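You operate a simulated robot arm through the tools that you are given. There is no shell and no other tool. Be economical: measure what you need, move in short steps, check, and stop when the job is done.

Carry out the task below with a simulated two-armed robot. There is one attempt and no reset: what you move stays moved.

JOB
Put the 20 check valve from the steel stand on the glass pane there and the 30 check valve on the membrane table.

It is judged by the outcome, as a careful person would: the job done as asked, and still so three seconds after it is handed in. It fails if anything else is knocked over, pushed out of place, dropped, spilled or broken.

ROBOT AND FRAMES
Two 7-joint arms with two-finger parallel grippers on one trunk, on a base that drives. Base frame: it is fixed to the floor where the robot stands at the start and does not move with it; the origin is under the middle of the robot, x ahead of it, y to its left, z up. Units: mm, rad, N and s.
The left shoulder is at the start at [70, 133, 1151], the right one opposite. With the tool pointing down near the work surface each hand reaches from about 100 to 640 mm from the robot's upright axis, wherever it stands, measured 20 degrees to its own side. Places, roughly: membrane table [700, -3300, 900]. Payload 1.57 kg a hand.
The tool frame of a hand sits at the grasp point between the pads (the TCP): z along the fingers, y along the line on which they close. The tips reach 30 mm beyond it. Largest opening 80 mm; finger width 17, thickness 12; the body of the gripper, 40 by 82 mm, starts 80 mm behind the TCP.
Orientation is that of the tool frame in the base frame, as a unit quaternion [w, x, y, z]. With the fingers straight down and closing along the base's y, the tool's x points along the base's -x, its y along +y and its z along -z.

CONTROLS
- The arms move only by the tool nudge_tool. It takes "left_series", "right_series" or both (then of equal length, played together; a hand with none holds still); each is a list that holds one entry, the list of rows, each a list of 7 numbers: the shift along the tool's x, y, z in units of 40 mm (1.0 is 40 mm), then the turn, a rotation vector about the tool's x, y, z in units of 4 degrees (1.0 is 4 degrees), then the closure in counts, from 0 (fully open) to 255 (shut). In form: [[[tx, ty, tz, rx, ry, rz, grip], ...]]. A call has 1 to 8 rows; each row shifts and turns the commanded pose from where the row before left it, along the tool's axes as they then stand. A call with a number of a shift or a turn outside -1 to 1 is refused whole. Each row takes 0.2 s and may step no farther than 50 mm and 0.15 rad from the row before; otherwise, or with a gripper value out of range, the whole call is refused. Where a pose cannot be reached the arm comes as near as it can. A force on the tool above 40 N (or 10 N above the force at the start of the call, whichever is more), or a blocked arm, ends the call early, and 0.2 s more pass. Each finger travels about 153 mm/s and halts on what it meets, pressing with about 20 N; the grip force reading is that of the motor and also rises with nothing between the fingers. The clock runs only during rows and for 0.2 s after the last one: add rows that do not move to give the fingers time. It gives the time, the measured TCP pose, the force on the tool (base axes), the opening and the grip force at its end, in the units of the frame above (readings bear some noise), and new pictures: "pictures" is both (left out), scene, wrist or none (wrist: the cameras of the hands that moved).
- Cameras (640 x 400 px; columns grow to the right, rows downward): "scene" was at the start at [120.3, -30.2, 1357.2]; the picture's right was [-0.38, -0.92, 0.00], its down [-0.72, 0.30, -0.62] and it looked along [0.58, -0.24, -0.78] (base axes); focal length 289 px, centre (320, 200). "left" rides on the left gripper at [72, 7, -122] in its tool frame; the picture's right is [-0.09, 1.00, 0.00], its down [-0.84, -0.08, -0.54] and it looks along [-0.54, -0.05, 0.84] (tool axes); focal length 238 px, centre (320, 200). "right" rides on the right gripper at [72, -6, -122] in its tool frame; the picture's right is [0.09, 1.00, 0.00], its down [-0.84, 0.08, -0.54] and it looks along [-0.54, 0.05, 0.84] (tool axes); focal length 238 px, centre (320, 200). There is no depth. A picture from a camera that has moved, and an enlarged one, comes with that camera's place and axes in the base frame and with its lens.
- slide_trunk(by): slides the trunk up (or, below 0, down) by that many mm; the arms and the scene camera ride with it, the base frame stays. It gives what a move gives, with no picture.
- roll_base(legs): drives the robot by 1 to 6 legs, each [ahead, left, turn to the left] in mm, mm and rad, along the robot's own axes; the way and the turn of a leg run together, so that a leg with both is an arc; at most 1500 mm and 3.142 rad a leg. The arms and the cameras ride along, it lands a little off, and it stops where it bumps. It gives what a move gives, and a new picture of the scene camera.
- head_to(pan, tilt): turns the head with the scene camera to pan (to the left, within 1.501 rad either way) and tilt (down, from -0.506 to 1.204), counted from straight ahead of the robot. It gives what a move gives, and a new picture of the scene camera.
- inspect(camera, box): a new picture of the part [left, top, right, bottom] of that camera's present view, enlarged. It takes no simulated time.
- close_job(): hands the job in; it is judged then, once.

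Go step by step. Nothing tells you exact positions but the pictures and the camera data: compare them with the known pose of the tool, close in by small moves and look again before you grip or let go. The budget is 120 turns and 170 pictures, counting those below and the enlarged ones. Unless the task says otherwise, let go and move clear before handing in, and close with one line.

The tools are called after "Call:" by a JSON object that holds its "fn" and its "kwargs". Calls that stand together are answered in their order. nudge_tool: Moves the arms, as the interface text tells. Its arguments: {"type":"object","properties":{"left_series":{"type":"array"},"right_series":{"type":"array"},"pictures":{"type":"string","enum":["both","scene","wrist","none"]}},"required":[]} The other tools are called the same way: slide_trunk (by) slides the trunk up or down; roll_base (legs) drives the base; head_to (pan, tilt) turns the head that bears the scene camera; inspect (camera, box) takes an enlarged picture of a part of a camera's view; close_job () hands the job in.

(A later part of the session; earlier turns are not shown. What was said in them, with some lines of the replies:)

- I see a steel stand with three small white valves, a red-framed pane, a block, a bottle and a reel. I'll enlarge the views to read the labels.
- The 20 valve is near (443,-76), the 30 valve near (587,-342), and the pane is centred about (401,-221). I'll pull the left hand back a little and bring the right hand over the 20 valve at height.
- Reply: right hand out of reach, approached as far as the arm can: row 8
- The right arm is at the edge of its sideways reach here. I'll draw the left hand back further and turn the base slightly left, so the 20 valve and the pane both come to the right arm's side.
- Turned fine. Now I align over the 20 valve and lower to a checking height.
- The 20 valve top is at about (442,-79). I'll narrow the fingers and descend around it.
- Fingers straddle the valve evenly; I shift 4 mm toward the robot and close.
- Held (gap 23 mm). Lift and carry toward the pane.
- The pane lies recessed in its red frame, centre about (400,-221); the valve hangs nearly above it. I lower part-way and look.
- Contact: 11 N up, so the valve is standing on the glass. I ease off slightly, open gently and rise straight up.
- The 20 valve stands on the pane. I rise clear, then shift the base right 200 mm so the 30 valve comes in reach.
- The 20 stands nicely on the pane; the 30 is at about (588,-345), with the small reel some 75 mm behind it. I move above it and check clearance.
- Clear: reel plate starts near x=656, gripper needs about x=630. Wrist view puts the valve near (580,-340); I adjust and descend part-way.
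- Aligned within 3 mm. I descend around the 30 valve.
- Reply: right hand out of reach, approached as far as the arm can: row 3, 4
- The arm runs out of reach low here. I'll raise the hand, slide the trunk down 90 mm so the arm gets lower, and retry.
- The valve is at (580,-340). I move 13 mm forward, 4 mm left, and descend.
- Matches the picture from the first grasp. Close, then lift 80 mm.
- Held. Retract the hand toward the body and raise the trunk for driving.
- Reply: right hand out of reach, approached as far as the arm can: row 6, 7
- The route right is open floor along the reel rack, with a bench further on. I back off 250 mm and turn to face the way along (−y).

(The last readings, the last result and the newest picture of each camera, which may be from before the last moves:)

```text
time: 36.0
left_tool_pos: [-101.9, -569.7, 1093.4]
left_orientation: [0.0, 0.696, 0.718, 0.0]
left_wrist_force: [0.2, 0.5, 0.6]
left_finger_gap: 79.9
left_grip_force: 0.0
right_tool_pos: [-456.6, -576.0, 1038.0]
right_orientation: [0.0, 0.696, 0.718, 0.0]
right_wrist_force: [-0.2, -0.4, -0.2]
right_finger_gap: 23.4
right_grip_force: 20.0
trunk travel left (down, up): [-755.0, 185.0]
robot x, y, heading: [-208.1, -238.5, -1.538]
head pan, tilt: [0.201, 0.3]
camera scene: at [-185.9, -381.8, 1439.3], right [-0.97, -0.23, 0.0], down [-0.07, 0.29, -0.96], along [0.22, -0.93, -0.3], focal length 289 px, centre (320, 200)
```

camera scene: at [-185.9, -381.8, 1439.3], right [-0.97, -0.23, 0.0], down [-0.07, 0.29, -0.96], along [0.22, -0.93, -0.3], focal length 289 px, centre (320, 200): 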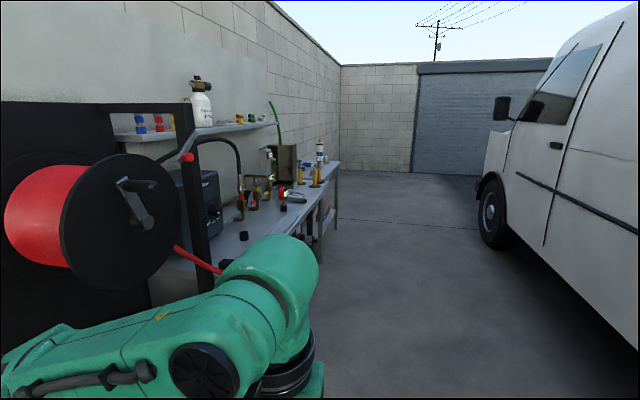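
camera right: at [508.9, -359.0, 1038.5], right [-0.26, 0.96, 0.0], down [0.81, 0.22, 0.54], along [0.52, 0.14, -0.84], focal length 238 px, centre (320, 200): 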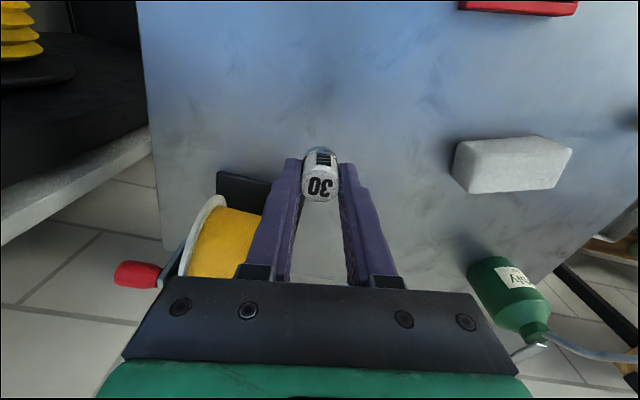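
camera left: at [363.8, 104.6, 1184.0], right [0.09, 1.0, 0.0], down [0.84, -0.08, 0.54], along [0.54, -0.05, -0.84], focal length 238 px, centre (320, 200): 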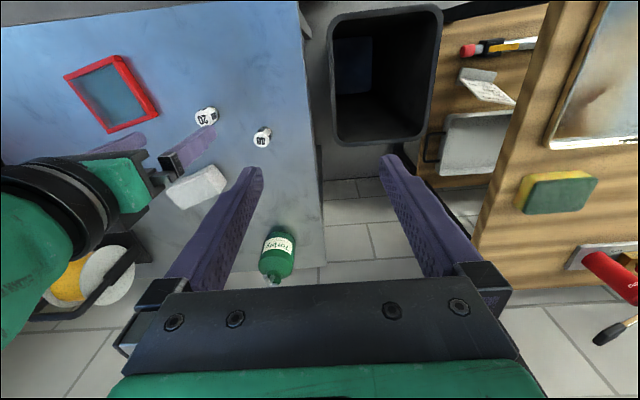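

A lane between the benches and a van is clear. I drive ahead 1400 mm and look again.

Call:
{"fn": "roll_base", "kwargs": {"legs": [[1400, 0, -0.03]]}}

Call:
{"fn": "head_to", "kwargs": {"pan": 0.45, "tilt": 0.4}}

```text
time: 42.9
left_tool_pos: [-93.9, -1963.1, 1093.8]
left_orientation: [0.0, 0.709, 0.706, 0.0]
left_wrist_force: [0.0, 0.6, 0.3]
left_finger_gap: 80.1
left_grip_force: 0.0
right_tool_pos: [-449.4, -1957.8, 1037.8]
right_orientation: [0.001, 0.708, 0.706, 0.0]
right_wrist_force: [0.0, -0.5, 0.0]
right_finger_gap: 23.5
right_grip_force: 20.0
trunk travel left (down, up): [-755.0, 185.0]
robot x, y, heading: [-188.5, -1628.5, -1.576]
head pan, tilt: [0.201, 0.3]
camera scene: at [-172.1, -1771.7, 1439.3], right [-0.98, -0.2, 0.0], down [-0.06, 0.29, -0.96], along [0.19, -0.94, -0.3], focal length 289 px, centre (320, 200)
```

scene: 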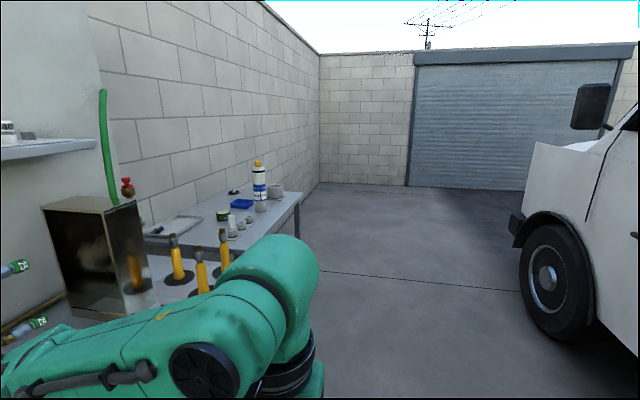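

```text
time: 43.6
left_tool_pos: [-93.1, -1962.4, 1094.8]
left_orientation: [0.0, 0.708, 0.706, 0.0]
left_wrist_force: [0.2, 0.3, -0.4]
left_finger_gap: 80.0
left_grip_force: 0.1
right_tool_pos: [-451.7, -1956.9, 1038.3]
right_orientation: [0.0, 0.708, 0.706, 0.0]
right_wrist_force: [-0.3, -1.3, -1.2]
right_finger_gap: 23.5
right_grip_force: 20.3
trunk travel left (down, up): [-755.0, 185.0]
robot x, y, heading: [-189.1, -1628.9, -1.578]
head pan, tilt: [0.45, 0.4]
camera scene: at [-150.4, -1764.2, 1430.0], right [-0.9, -0.43, 0.0], down [-0.17, 0.35, -0.92], along [0.4, -0.83, -0.39], focal length 289 px, centre (320, 200)
```

scene: 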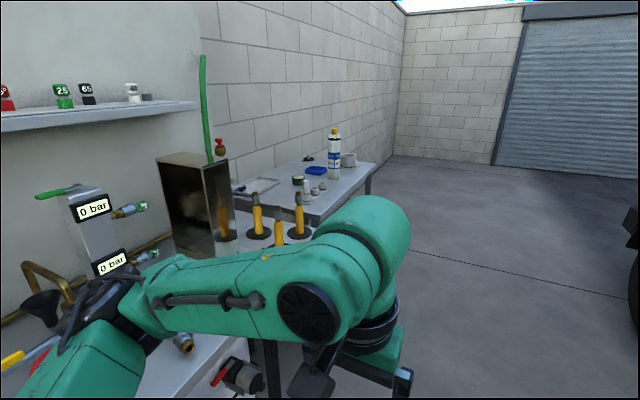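

The membrane table is the farther one with the bottle and tray. I drive level with it and turn to face it.

Call:
{"fn": "roll_base", "kwargs": {"legs": [[1200, 0, 0], [450, 0, 0], [0, 0, 1.57]]}}

Call:
{"fn": "head_to", "kwargs": {"pan": 0.0, "tilt": 0.6}}

```text
time: 56.0
left_tool_pos: [150.8, -3161.2, 1094.7]
left_orientation: [-0.001, -0.03, 1.0, 0.0]
left_wrist_force: [0.4, -0.5, 0.2]
left_finger_gap: 79.8
left_grip_force: 0.1
right_tool_pos: [167.9, -3517.8, 1037.8]
right_orientation: [0.0, -0.03, 1.0, 0.0]
right_wrist_force: [0.5, 0.2, -0.3]
right_finger_gap: 23.4
right_grip_force: 19.7
trunk travel left (down, up): [-755.0, 185.0]
robot x, y, heading: [-174.3, -3277.6, 0.058]
head pan, tilt: [0.45, 0.4]
camera scene: at [-44.1, -3230.6, 1430.0], right [0.49, -0.87, 0.0], down [-0.34, -0.19, -0.92], along [0.8, 0.45, -0.39], focal length 289 px, centre (320, 200)
```

scene: 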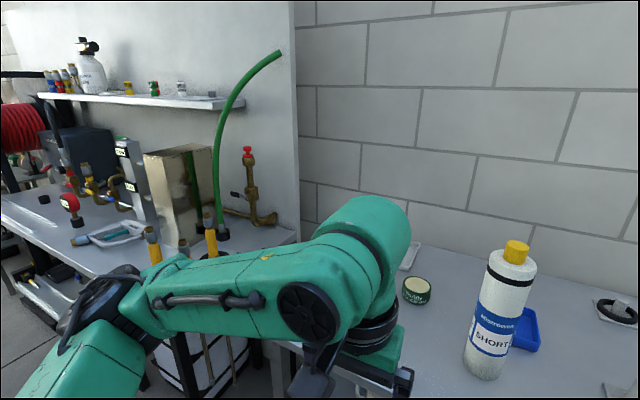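

```text
time: 56.9
left_tool_pos: [150.6, -3162.3, 1094.3]
left_orientation: [0.0, -0.03, 1.0, 0.0]
left_wrist_force: [-0.3, 0.0, 0.1]
left_finger_gap: 80.0
left_grip_force: 0.1
right_tool_pos: [169.9, -3516.0, 1038.0]
right_orientation: [0.0, -0.03, 1.0, 0.0]
right_wrist_force: [-0.3, -0.5, 0.2]
right_finger_gap: 23.4
right_grip_force: 19.8
trunk travel left (down, up): [-755.0, 185.0]
robot x, y, heading: [-176.2, -3275.2, 0.059]
head pan, tilt: [0.0, 0.6]
camera scene: at [-36.8, -3270.3, 1411.8], right [0.06, -1.0, 0.0], down [-0.56, -0.03, -0.83], along [0.82, 0.05, -0.56], focal length 289 px, centre (320, 200)
```

scene: 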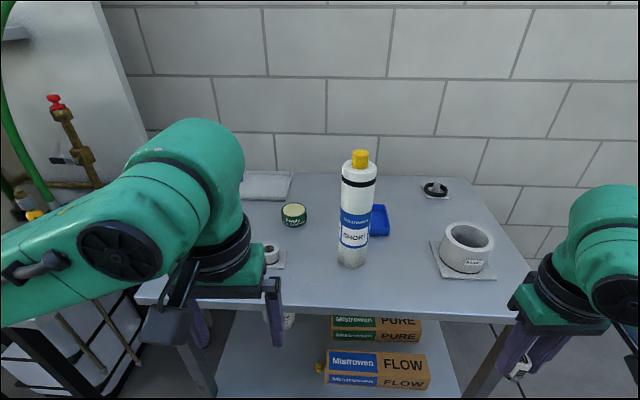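

I'm facing the membrane table. I enlarge the view to see what is on it and where free surface is.

Call:
{"fn": "inspect", "kwargs": {"camera": "scene", "box": [230, 140, 540, 330]}}

Call:
{"fn": "inspect", "kwargs": {"camera": "right", "box": [0, 0, 640, 400]}}

Call:
{"fn": "inspect", "kwargs": {"camera": "left", "box": [0, 0, 640, 400]}}

```text
2.06 times, centred on (385, 235) of scene
camera zoom: at [-36.8, -3270.3, 1411.8], right [0.06, -1.0, 0.0], down [-0.56, -0.03, -0.83], along [0.82, 0.05, -0.56], focal length 596 px, centre (186, 128)
```

zoom: 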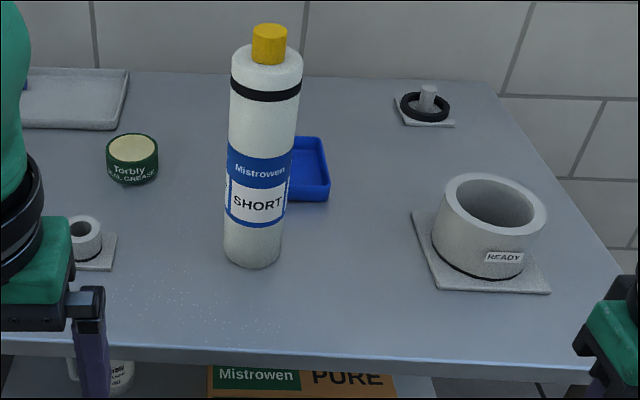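

```text
1.00 times, centred on (320, 200) of right
camera zoom: at [97.7, -3526.4, 1159.0], right [-0.15, 0.99, 0.0], down [0.83, 0.13, 0.54], along [0.54, 0.08, -0.84], focal length 238 px, centre (320, 200)
```

zoom: 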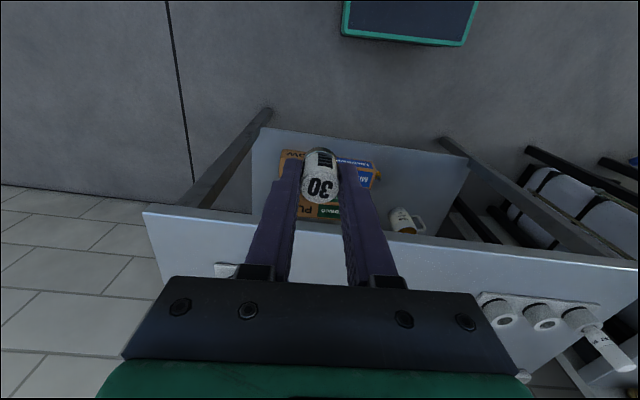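

```text
1.00 times, centred on (320, 200) of left
camera zoom: at [79.6, -3158.4, 1215.8], right [0.03, 1.0, 0.0], down [0.84, -0.03, 0.54], along [0.54, -0.02, -0.84], focal length 238 px, centre (320, 200)
```

zoom: 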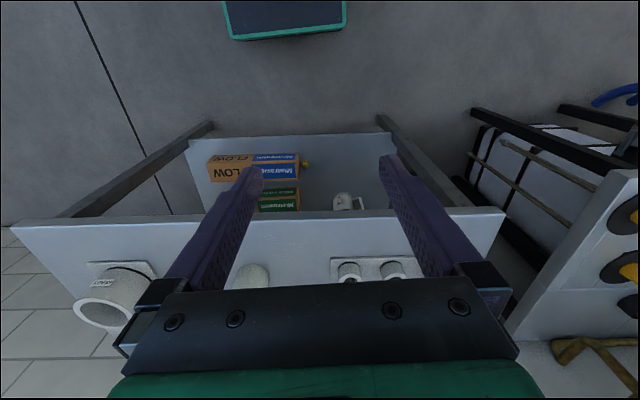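

The table top is at about z=875 with front edge x≈335; the free area between the bottle (y≈-3319) and the READY plate (y<-3530) suits, target about (410,-3440). I drive forward 140 mm.

Call:
{"fn": "roll_base", "kwargs": {"legs": [[140, 0, 0]]}}

Call:
{"fn": "head_to", "kwargs": {"pan": -0.25, "tilt": 0.85}}

Call:
{"fn": "inspect", "kwargs": {"camera": "right", "box": [0, 0, 640, 400]}}

```text
time: 58.2
left_tool_pos: [287.6, -3151.2, 1095.4]
left_orientation: [0.001, -0.031, 1.0, -0.001]
left_wrist_force: [0.1, -0.6, 0.2]
left_finger_gap: 79.8
left_grip_force: 0.1
right_tool_pos: [305.9, -3507.2, 1037.4]
right_orientation: [0.001, -0.031, 1.0, -0.001]
right_wrist_force: [0.1, -0.4, 0.8]
right_finger_gap: 23.5
right_grip_force: 19.6
trunk travel left (down, up): [-755.0, 185.0]
robot x, y, heading: [-36.1, -3270.1, 0.061]
head pan, tilt: [0.0, 0.6]
camera scene: at [98.7, -3262.1, 1412.1], right [0.06, -1.0, 0.0], down [-0.56, -0.03, -0.83], along [0.82, 0.05, -0.56], focal length 289 px, centre (320, 200)
```

scene: 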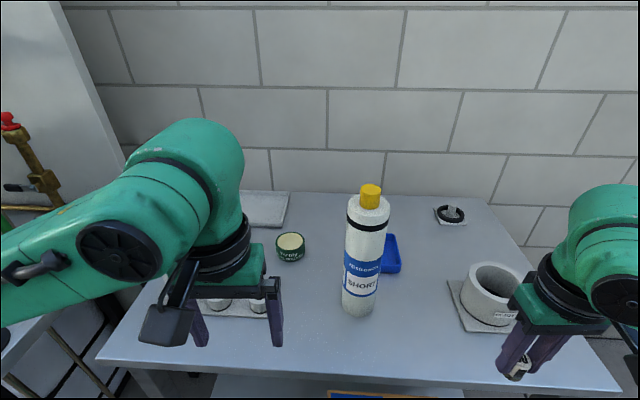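

```text
time: 58.9
left_tool_pos: [289.7, -3151.0, 1094.2]
left_orientation: [0.0, -0.031, 1.0, 0.0]
left_wrist_force: [0.0, 0.2, 0.3]
left_finger_gap: 80.1
left_grip_force: 0.0
right_tool_pos: [307.5, -3506.8, 1037.1]
right_orientation: [-0.001, -0.031, 1.0, 0.0]
right_wrist_force: [0.0, -0.2, -1.0]
right_finger_gap: 23.2
right_grip_force: 19.7
trunk travel left (down, up): [-755.0, 185.0]
robot x, y, heading: [-35.6, -3269.6, 0.056]
head pan, tilt: [-0.25, 0.85]
camera scene: at [90.5, -3281.9, 1390.9], right [-0.19, -0.98, 0.0], down [-0.74, 0.14, -0.66], along [0.65, -0.12, -0.75], focal length 289 px, centre (320, 200)
```

scene: 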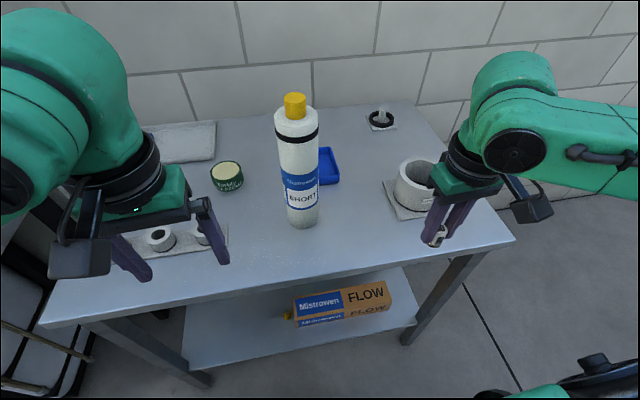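

```text
1.00 times, centred on (320, 200) of right
camera zoom: at [236.5, -3517.7, 1158.8], right [-0.15, 0.99, 0.0], down [0.83, 0.13, 0.54], along [0.53, 0.08, -0.84], focal length 238 px, centre (320, 200)
```

zoom: 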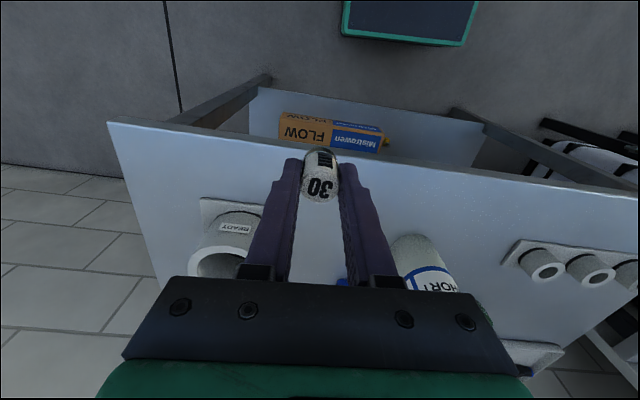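

Positions agree. I move over the free spot, about (420,-3445), and lower to a check height.

Call:
{"fn": "nudge_tool", "kwargs": {"right_series": [[[-0.73, 0.35, 0, 0, 0, 0, 220], [-0.73, 0.35, 0, 0, 0, 0, 220], [-0.73, 0.35, 0, 0, 0, 0, 220], [-0.73, 0.35, 0, 0, 0, 0, 220], [0, 0, 0.6, 0, 0, 0, 220], [0, 0, 0.6, 0, 0, 0, 220], [0, 0, 0.7, 0, 0, 0, 220], [0, 0, 0, 0, 0, 0, 220]]]}}

Call:
{"fn": "inspect", "kwargs": {"camera": "scene", "box": [270, 90, 510, 290]}}

```text
time: 60.7
left_tool_pos: [289.3, -3151.7, 1094.7]
left_orientation: [0.0, -0.031, 1.0, 0.0]
left_wrist_force: [-0.6, 0.7, -0.3]
left_finger_gap: 80.3
left_grip_force: 0.0
right_tool_pos: [419.2, -3445.0, 961.9]
right_orientation: [0.0, -0.03, 1.0, 0.0]
right_wrist_force: [0.2, 0.7, -1.7]
right_finger_gap: 23.5
right_grip_force: 20.1
trunk travel left (down, up): [-755.0, 185.0]
robot x, y, heading: [-39.6, -3269.7, 0.062]
head pan, tilt: [-0.25, 0.85]
camera scene: at [89.2, -3282.2, 1391.0], right [-0.19, -0.98, 0.0], down [-0.74, 0.14, -0.66], along [0.65, -0.12, -0.75], focal length 289 px, centre (320, 200)
camera right: at [347.8, -3454.9, 1082.7], right [-0.15, 0.99, 0.0], down [0.83, 0.13, 0.54], along [0.54, 0.08, -0.84], focal length 238 px, centre (320, 200)
```

scene: 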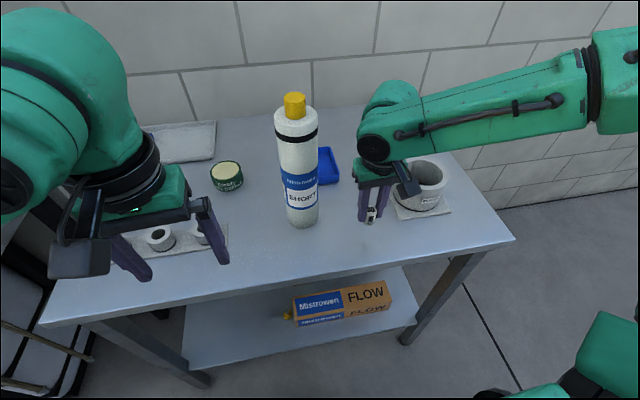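
right: 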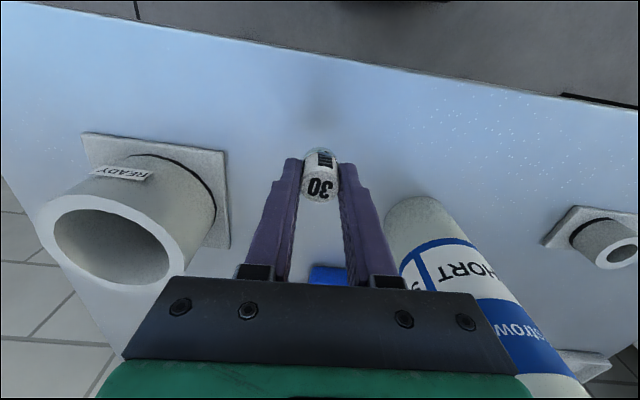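

```text
2.00 times, centred on (390, 190) of scene
camera zoom: at [89.2, -3282.2, 1391.0], right [-0.19, -0.98, 0.0], down [-0.74, 0.14, -0.66], along [0.65, -0.12, -0.75], focal length 577 px, centre (180, 220)
```

zoom: 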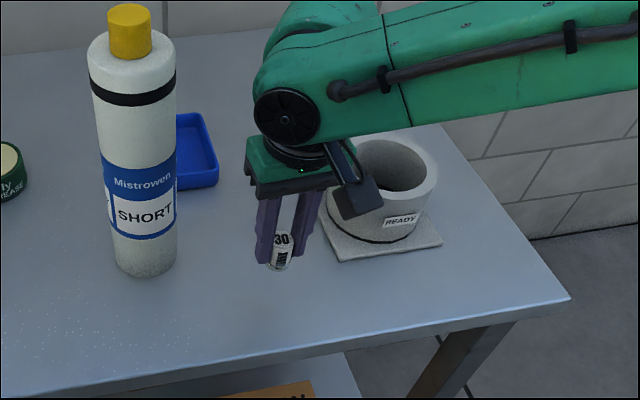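

The forearm passes above the READY tube (top ≈955) with margin. I shift 15 mm toward me and lower in stages, watching force.

Call:
{"fn": "nudge_tool", "kwargs": {"right_series": [[[0.37, 0, 0, 0, 0, 0, 220], [0, 0, 0.35, 0, 0, 0, 220], [0, 0, 0.3, 0, 0, 0, 220], [0, 0, 0.25, 0, 0, 0, 220], [0, 0, 0, 0, 0, 0, 220]]], "pictures": "wrist"}}

Call:
{"fn": "inspect", "kwargs": {"camera": "scene", "box": [320, 90, 480, 270]}}

```text
time: 61.9
left_tool_pos: [289.8, -3152.7, 1094.1]
left_orientation: [0.0, -0.031, 1.0, 0.001]
left_wrist_force: [0.1, -0.3, 0.1]
left_finger_gap: 80.1
left_grip_force: 0.0
right_tool_pos: [404.4, -3445.9, 925.0]
right_orientation: [0.0, -0.03, 1.0, 0.001]
right_wrist_force: [-0.3, 0.5, 0.1]
right_finger_gap: 23.4
right_grip_force: 20.2
trunk travel left (down, up): [-755.0, 185.0]
robot x, y, heading: [-38.8, -3271.1, 0.063]
head pan, tilt: [-0.25, 0.85]
camera right: at [333.8, -3456.1, 1046.6], right [-0.15, 0.99, 0.0], down [0.83, 0.13, 0.54], along [0.54, 0.08, -0.84], focal length 238 px, centre (320, 200)
```

right: 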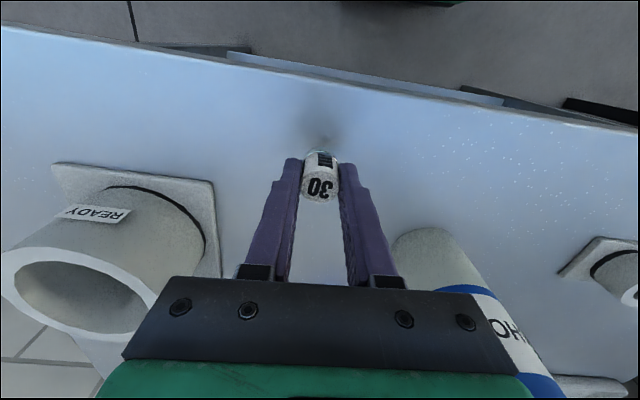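

```text
2.22 times, centred on (400, 180) of scene
camera zoom: at [89.7, -3281.9, 1390.9], right [-0.19, -0.98, 0.0], down [-0.74, 0.14, -0.66], along [0.65, -0.12, -0.75], focal length 642 px, centre (142, 244)
```

zoom: 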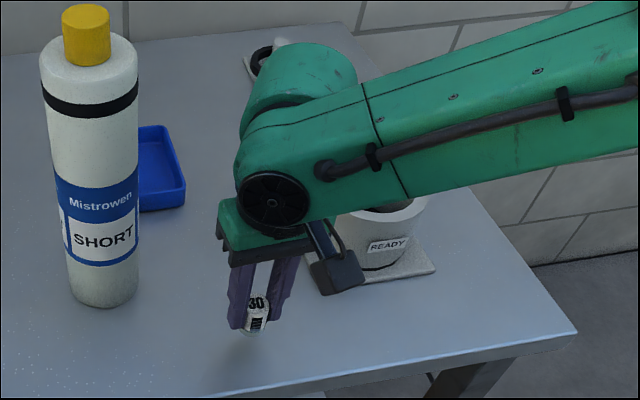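

Still clear of the surface. Lower 8 mm more gently.

Call:
{"fn": "nudge_tool", "kwargs": {"right_series": [[[0, 0, 0.07, 0, 0, 0, 220], [0, 0, 0.07, 0, 0, 0, 220], [0, 0, 0.06, 0, 0, 0, 220], [0, 0, 0, 0, 0, 0, 220]]], "pictures": "none"}}

Call:
{"fn": "inspect", "kwargs": {"camera": "scene", "box": [350, 190, 410, 250]}}

```text
time: 62.9
left_tool_pos: [288.4, -3152.0, 1094.2]
left_orientation: [0.0, -0.03, 1.0, 0.001]
left_wrist_force: [-0.7, -0.6, 0.7]
left_finger_gap: 79.8
left_grip_force: 0.1
right_tool_pos: [405.2, -3446.2, 918.7]
right_orientation: [0.0, -0.03, 1.0, 0.0]
right_wrist_force: [0.2, 0.2, -0.3]
right_finger_gap: 23.6
right_grip_force: 19.8
trunk travel left (down, up): [-755.0, 185.0]
robot x, y, heading: [-39.3, -3270.4, 0.062]
head pan, tilt: [-0.25, 0.85]
```

```text
6.67 times, centred on (380, 220) of scene
camera zoom: at [89.7, -3282.0, 1390.9], right [-0.19, -0.98, 0.0], down [-0.74, 0.14, -0.66], along [0.65, -0.12, -0.75], focal length 1925 px, centre (-80, 67)
```

zoom: 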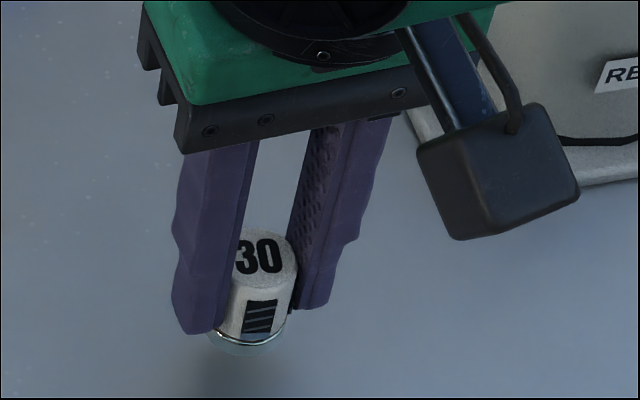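

No contact yet. Lower further in 2 mm steps.

Call:
{"fn": "nudge_tool", "kwargs": {"right_series": [[[0, 0, 0.05, 0, 0, 0, 220], [0, 0, 0.05, 0, 0, 0, 220], [0, 0, 0.05, 0, 0, 0, 220], [0, 0, 0, 0, 0, 0, 220]]], "pictures": "none"}}

```text
time: 63.9
left_tool_pos: [288.2, -3151.3, 1095.4]
left_orientation: [0.0, -0.031, 1.0, -0.001]
left_wrist_force: [0.3, 0.4, 0.1]
left_finger_gap: 80.0
left_grip_force: 0.1
right_tool_pos: [406.2, -3444.8, 910.7]
right_orientation: [0.0, -0.031, 1.0, 0.0]
right_wrist_force: [-0.1, 1.4, -0.6]
right_finger_gap: 23.3
right_grip_force: 19.9
trunk travel left (down, up): [-755.0, 185.0]
robot x, y, heading: [-36.3, -3269.4, 0.06]
head pan, tilt: [-0.25, 0.85]
```

Call:
{"fn": "inspect", "kwargs": {"camera": "scene", "box": [350, 180, 420, 250]}}

Call:
{"fn": "nudge_tool", "kwargs": {"right_series": [[[0, 0, 0.05, 0, 0, 0, 220], [0, 0, 0.05, 0, 0, 0, 220], [0, 0, 0, 0, 0, 0, 220]]], "pictures": "none"}}

```text
5.71 times, centred on (385, 215) of scene
camera zoom: at [89.7, -3282.0, 1390.9], right [-0.19, -0.98, 0.0], down [-0.74, 0.14, -0.66], along [0.65, -0.12, -0.75], focal length 1650 px, centre (-51, 114)
```

zoom: 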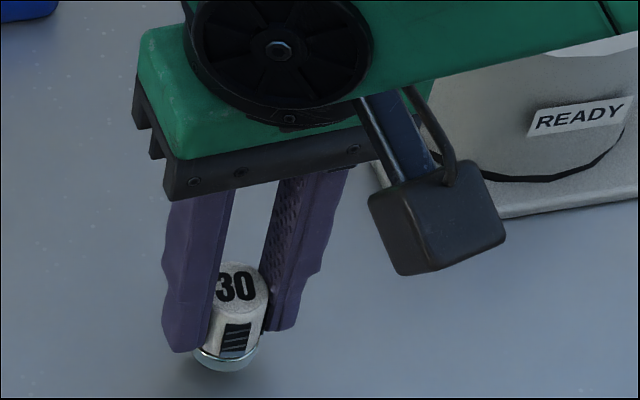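

```text
time: 64.7
left_tool_pos: [289.3, -3151.3, 1094.8]
left_orientation: [0.0, -0.03, 1.0, 0.0]
left_wrist_force: [-0.1, 0.3, -0.1]
left_finger_gap: 80.1
left_grip_force: 0.1
right_tool_pos: [405.6, -3444.2, 907.0]
right_orientation: [0.0, -0.03, 1.0, 0.0]
right_wrist_force: [-0.1, -0.1, 0.6]
right_finger_gap: 23.3
right_grip_force: 19.8
trunk travel left (down, up): [-755.0, 185.0]
robot x, y, heading: [-38.9, -3269.2, 0.062]
head pan, tilt: [-0.25, 0.85]
```

Still no contact; continue in small steps.

Call:
{"fn": "nudge_tool", "kwargs": {"right_series": [[[0, 0, 0.05, 0, 0, 0, 220], [0, 0, 0.05, 0, 0, 0, 220], [0, 0, 0.05, 0, 0, 0, 220], [0, 0, 0, 0, 0, 0, 220]]], "pictures": "wrist"}}

Call:
{"fn": "inspect", "kwargs": {"camera": "scene", "box": [330, 130, 470, 250]}}

```text
time: 65.7
left_tool_pos: [290.0, -3152.0, 1094.3]
left_orientation: [0.0, -0.031, 1.0, 0.0]
left_wrist_force: [0.1, 0.1, 0.6]
left_finger_gap: 80.2
left_grip_force: 0.0
right_tool_pos: [405.7, -3446.2, 900.0]
right_orientation: [0.0, -0.031, 1.0, 0.0]
right_wrist_force: [-0.4, 0.2, -0.6]
right_finger_gap: 23.3
right_grip_force: 19.7
trunk travel left (down, up): [-755.0, 185.0]
robot x, y, heading: [-34.7, -3269.3, 0.056]
head pan, tilt: [-0.25, 0.85]
camera right: at [334.7, -3455.3, 1022.5], right [-0.15, 0.99, 0.0], down [0.83, 0.13, 0.54], along [0.54, 0.08, -0.84], focal length 238 px, centre (320, 200)
```

right: 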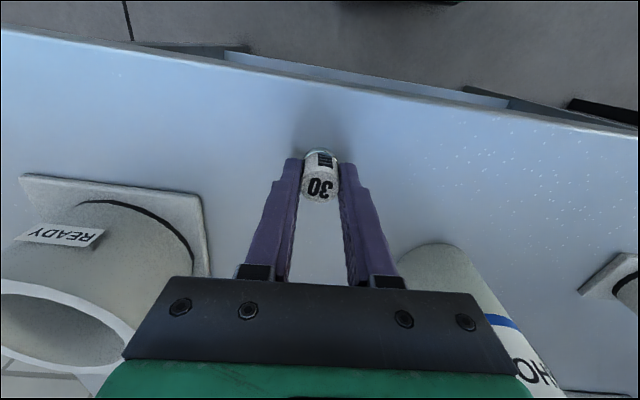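

```text
3.33 times, centred on (400, 190) of scene
camera zoom: at [89.7, -3282.0, 1390.9], right [-0.19, -0.98, 0.0], down [-0.74, 0.14, -0.66], along [0.65, -0.12, -0.75], focal length 962 px, centre (53, 233)
```

zoom: 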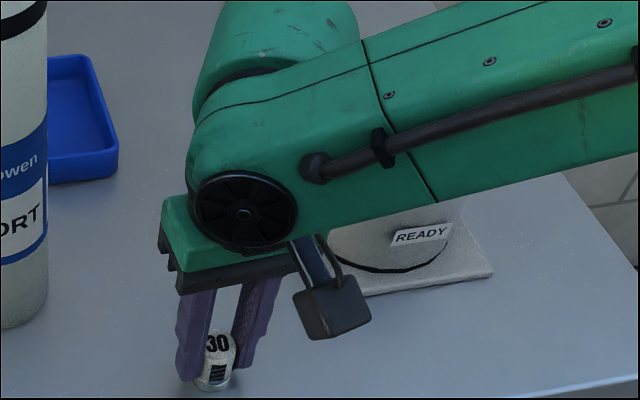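

Still free (valve bottom about 861). Continue gently.

Call:
{"fn": "nudge_tool", "kwargs": {"right_series": [[[0, 0, 0.05, 0, 0, 0, 220], [0, 0, 0.05, 0, 0, 0, 220], [0, 0, 0.05, 0, 0, 0, 220], [0, 0, 0, 0, 0, 0, 220]]], "pictures": "none"}}

Call:
{"fn": "inspect", "kwargs": {"camera": "scene", "box": [360, 200, 410, 250]}}

```text
time: 66.7
left_tool_pos: [287.2, -3151.2, 1095.5]
left_orientation: [0.001, -0.031, 1.0, 0.0]
left_wrist_force: [0.7, 0.2, 0.2]
left_finger_gap: 80.0
left_grip_force: 0.1
right_tool_pos: [404.4, -3445.8, 896.6]
right_orientation: [0.003, -0.031, 1.0, 0.0]
right_wrist_force: [3.1, -1.5, 23.0]
right_finger_gap: 23.5
right_grip_force: 20.0
trunk travel left (down, up): [-755.0, 185.0]
robot x, y, heading: [-39.1, -3269.7, 0.059]
head pan, tilt: [-0.25, 0.85]
```

```text
8.00 times, centred on (385, 225) of scene
camera zoom: at [86.9, -3281.2, 1391.4], right [-0.19, -0.98, 0.0], down [-0.74, 0.14, -0.66], along [0.65, -0.12, -0.75], focal length 2310 px, centre (-200, 0)
```

zoom: 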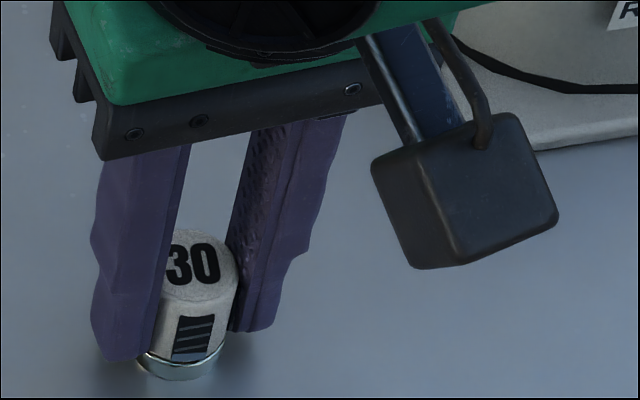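

Contact at TCP ≈896 with 23 N. I relax 2.4 mm to unload and then open.

Call:
{"fn": "nudge_tool", "kwargs": {"right_series": [[[0, 0, -0.06, 0, 0, 0, 220], [0, 0, 0, 0, 0, 0, 220]]], "pictures": "none"}}

```text
time: 67.3
left_tool_pos: [287.6, -3151.8, 1093.5]
left_orientation: [0.0, -0.031, 1.0, 0.0]
left_wrist_force: [1.1, 0.3, -0.5]
left_finger_gap: 80.0
left_grip_force: 0.0
right_tool_pos: [405.6, -3443.5, 897.5]
right_orientation: [0.0, -0.03, 1.0, 0.0]
right_wrist_force: [4.4, 0.7, 11.1]
right_finger_gap: 23.3
right_grip_force: 20.0
trunk travel left (down, up): [-755.0, 185.0]
robot x, y, heading: [-39.3, -3268.9, 0.062]
head pan, tilt: [-0.25, 0.85]
```

Call:
{"fn": "nudge_tool", "kwargs": {"right_series": [[[0, 0, -0.02, 0, 0, 0, 220], [0, 0, 0, 0, 0, 0, 195], [0, 0, 0, 0, 0, 0, 170], [0, 0, 0, 0, 0, 0, 140], [0, 0, 0, 0, 0, 0, 120], [0, 0, 0, 0, 0, 0, 120]]], "pictures": "wrist"}}

Call:
{"fn": "inspect", "kwargs": {"camera": "scene", "box": [350, 190, 410, 250]}}

```text
time: 68.7
left_tool_pos: [289.0, -3152.7, 1093.3]
left_orientation: [0.0, -0.03, 1.0, 0.0]
left_wrist_force: [0.5, 0.8, 0.3]
left_finger_gap: 79.8
left_grip_force: 0.0
right_tool_pos: [405.8, -3446.3, 898.5]
right_orientation: [0.001, -0.031, 1.0, 0.0]
right_wrist_force: [0.3, 0.8, 0.3]
right_finger_gap: 42.2
right_grip_force: 0.1
trunk travel left (down, up): [-755.0, 185.0]
robot x, y, heading: [-37.3, -3271.5, 0.055]
head pan, tilt: [-0.25, 0.85]
camera right: at [334.0, -3456.2, 1019.8], right [-0.15, 0.99, 0.0], down [0.83, 0.13, 0.54], along [0.54, 0.08, -0.84], focal length 238 px, centre (320, 200)
```

right: 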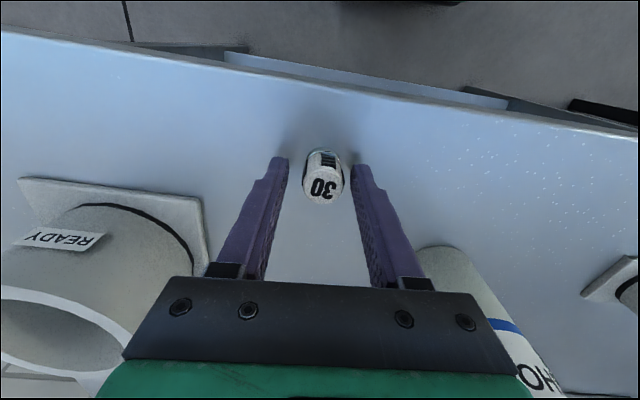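

```text
6.67 times, centred on (380, 220) of scene
camera zoom: at [89.7, -3282.0, 1390.9], right [-0.19, -0.98, 0.0], down [-0.74, 0.14, -0.66], along [0.65, -0.12, -0.75], focal length 1925 px, centre (-80, 67)
```

zoom: 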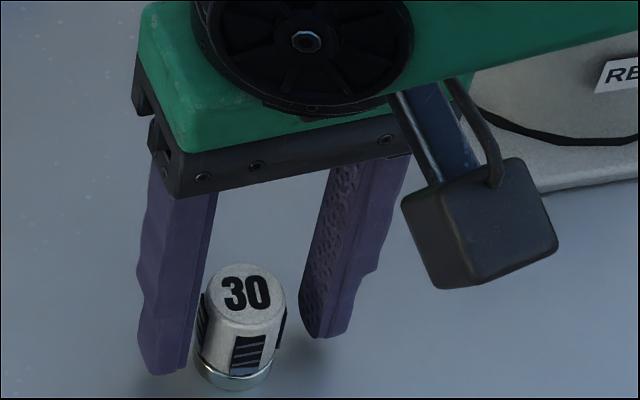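

The 30 valve stands upright and free. I rise straight up 120 mm and retract, then check.

Call:
{"fn": "nudge_tool", "kwargs": {"right_series": [[[0, 0, -0.4, 0, 0, 0, 120], [0, 0, -0.7, 0, 0, 0, 120], [0, 0, -0.9, 0, 0, 0, 120], [0, 0, -0.9, 0, 0, 0, 120], [0, 0, -0.6, 0, 0, 0, 120], [0.7, -0.3, 0, 0, 0, 0, 120], [0.7, -0.3, 0, 0, 0, 0, 120], [0, 0, 0, 0, 0, 0, 120]]]}}

Call:
{"fn": "inspect", "kwargs": {"camera": "scene", "box": [250, 80, 490, 270]}}

```text
time: 70.5
left_tool_pos: [289.9, -3150.0, 1094.3]
left_orientation: [0.0, -0.03, 1.0, 0.0]
left_wrist_force: [-0.8, 0.7, 0.4]
left_finger_gap: 79.9
left_grip_force: 0.1
right_tool_pos: [351.1, -3470.1, 1037.7]
right_orientation: [-0.002, -0.031, 1.0, -0.001]
right_wrist_force: [0.1, 0.5, -0.1]
right_finger_gap: 42.2
right_grip_force: 0.1
trunk travel left (down, up): [-755.0, 185.0]
robot x, y, heading: [-38.8, -3271.3, 0.064]
head pan, tilt: [-0.25, 0.85]
camera scene: at [90.8, -3281.0, 1390.8], right [-0.19, -0.98, 0.0], down [-0.74, 0.14, -0.66], along [0.65, -0.12, -0.75], focal length 289 px, centre (320, 200)
camera right: at [279.9, -3480.5, 1158.8], right [-0.15, 0.99, 0.0], down [0.83, 0.13, 0.54], along [0.53, 0.08, -0.84], focal length 238 px, centre (320, 200)
```

scene: 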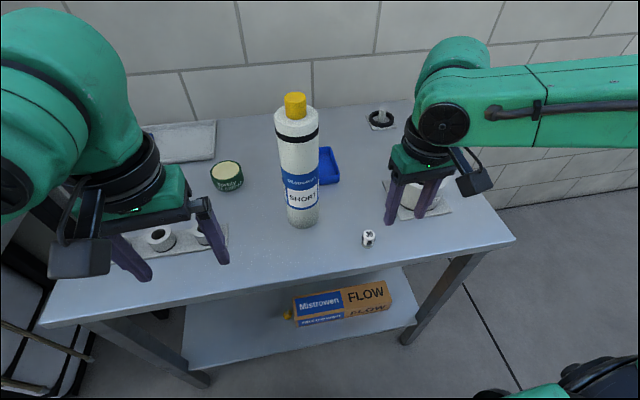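
right: 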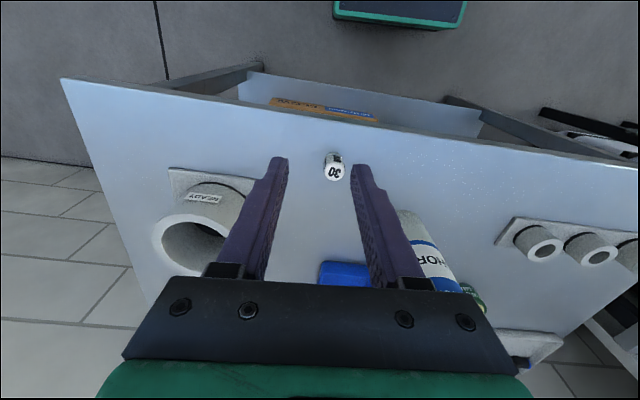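

```text
2.11 times, centred on (370, 175) of scene
camera zoom: at [90.8, -3281.0, 1390.8], right [-0.19, -0.98, 0.0], down [-0.74, 0.14, -0.66], along [0.65, -0.12, -0.75], focal length 608 px, centre (215, 253)
```

zoom: 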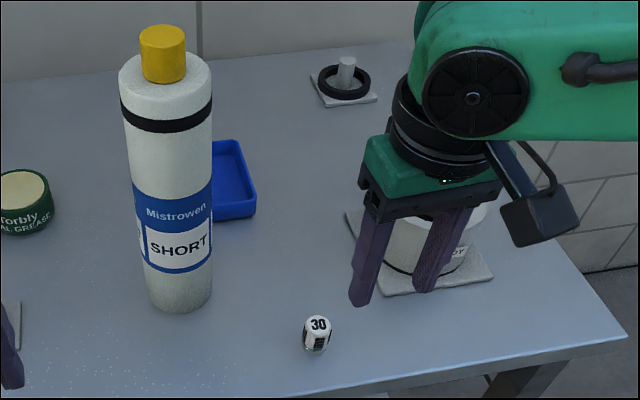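

The 30 valve stands upright on the membrane table and nothing there has moved. The 20 valve was upright on the pane when I last saw it, so I'm handing in.

Call:
{"fn": "close_job", "kwargs": {}}

```text
The job is handed in.
```

I put the 20 check valve on the glass pane on the steel stand and the 30 check valve on the membrane table. Both were upright and released when I last saw them, and I saw nothing else knocked or moved.
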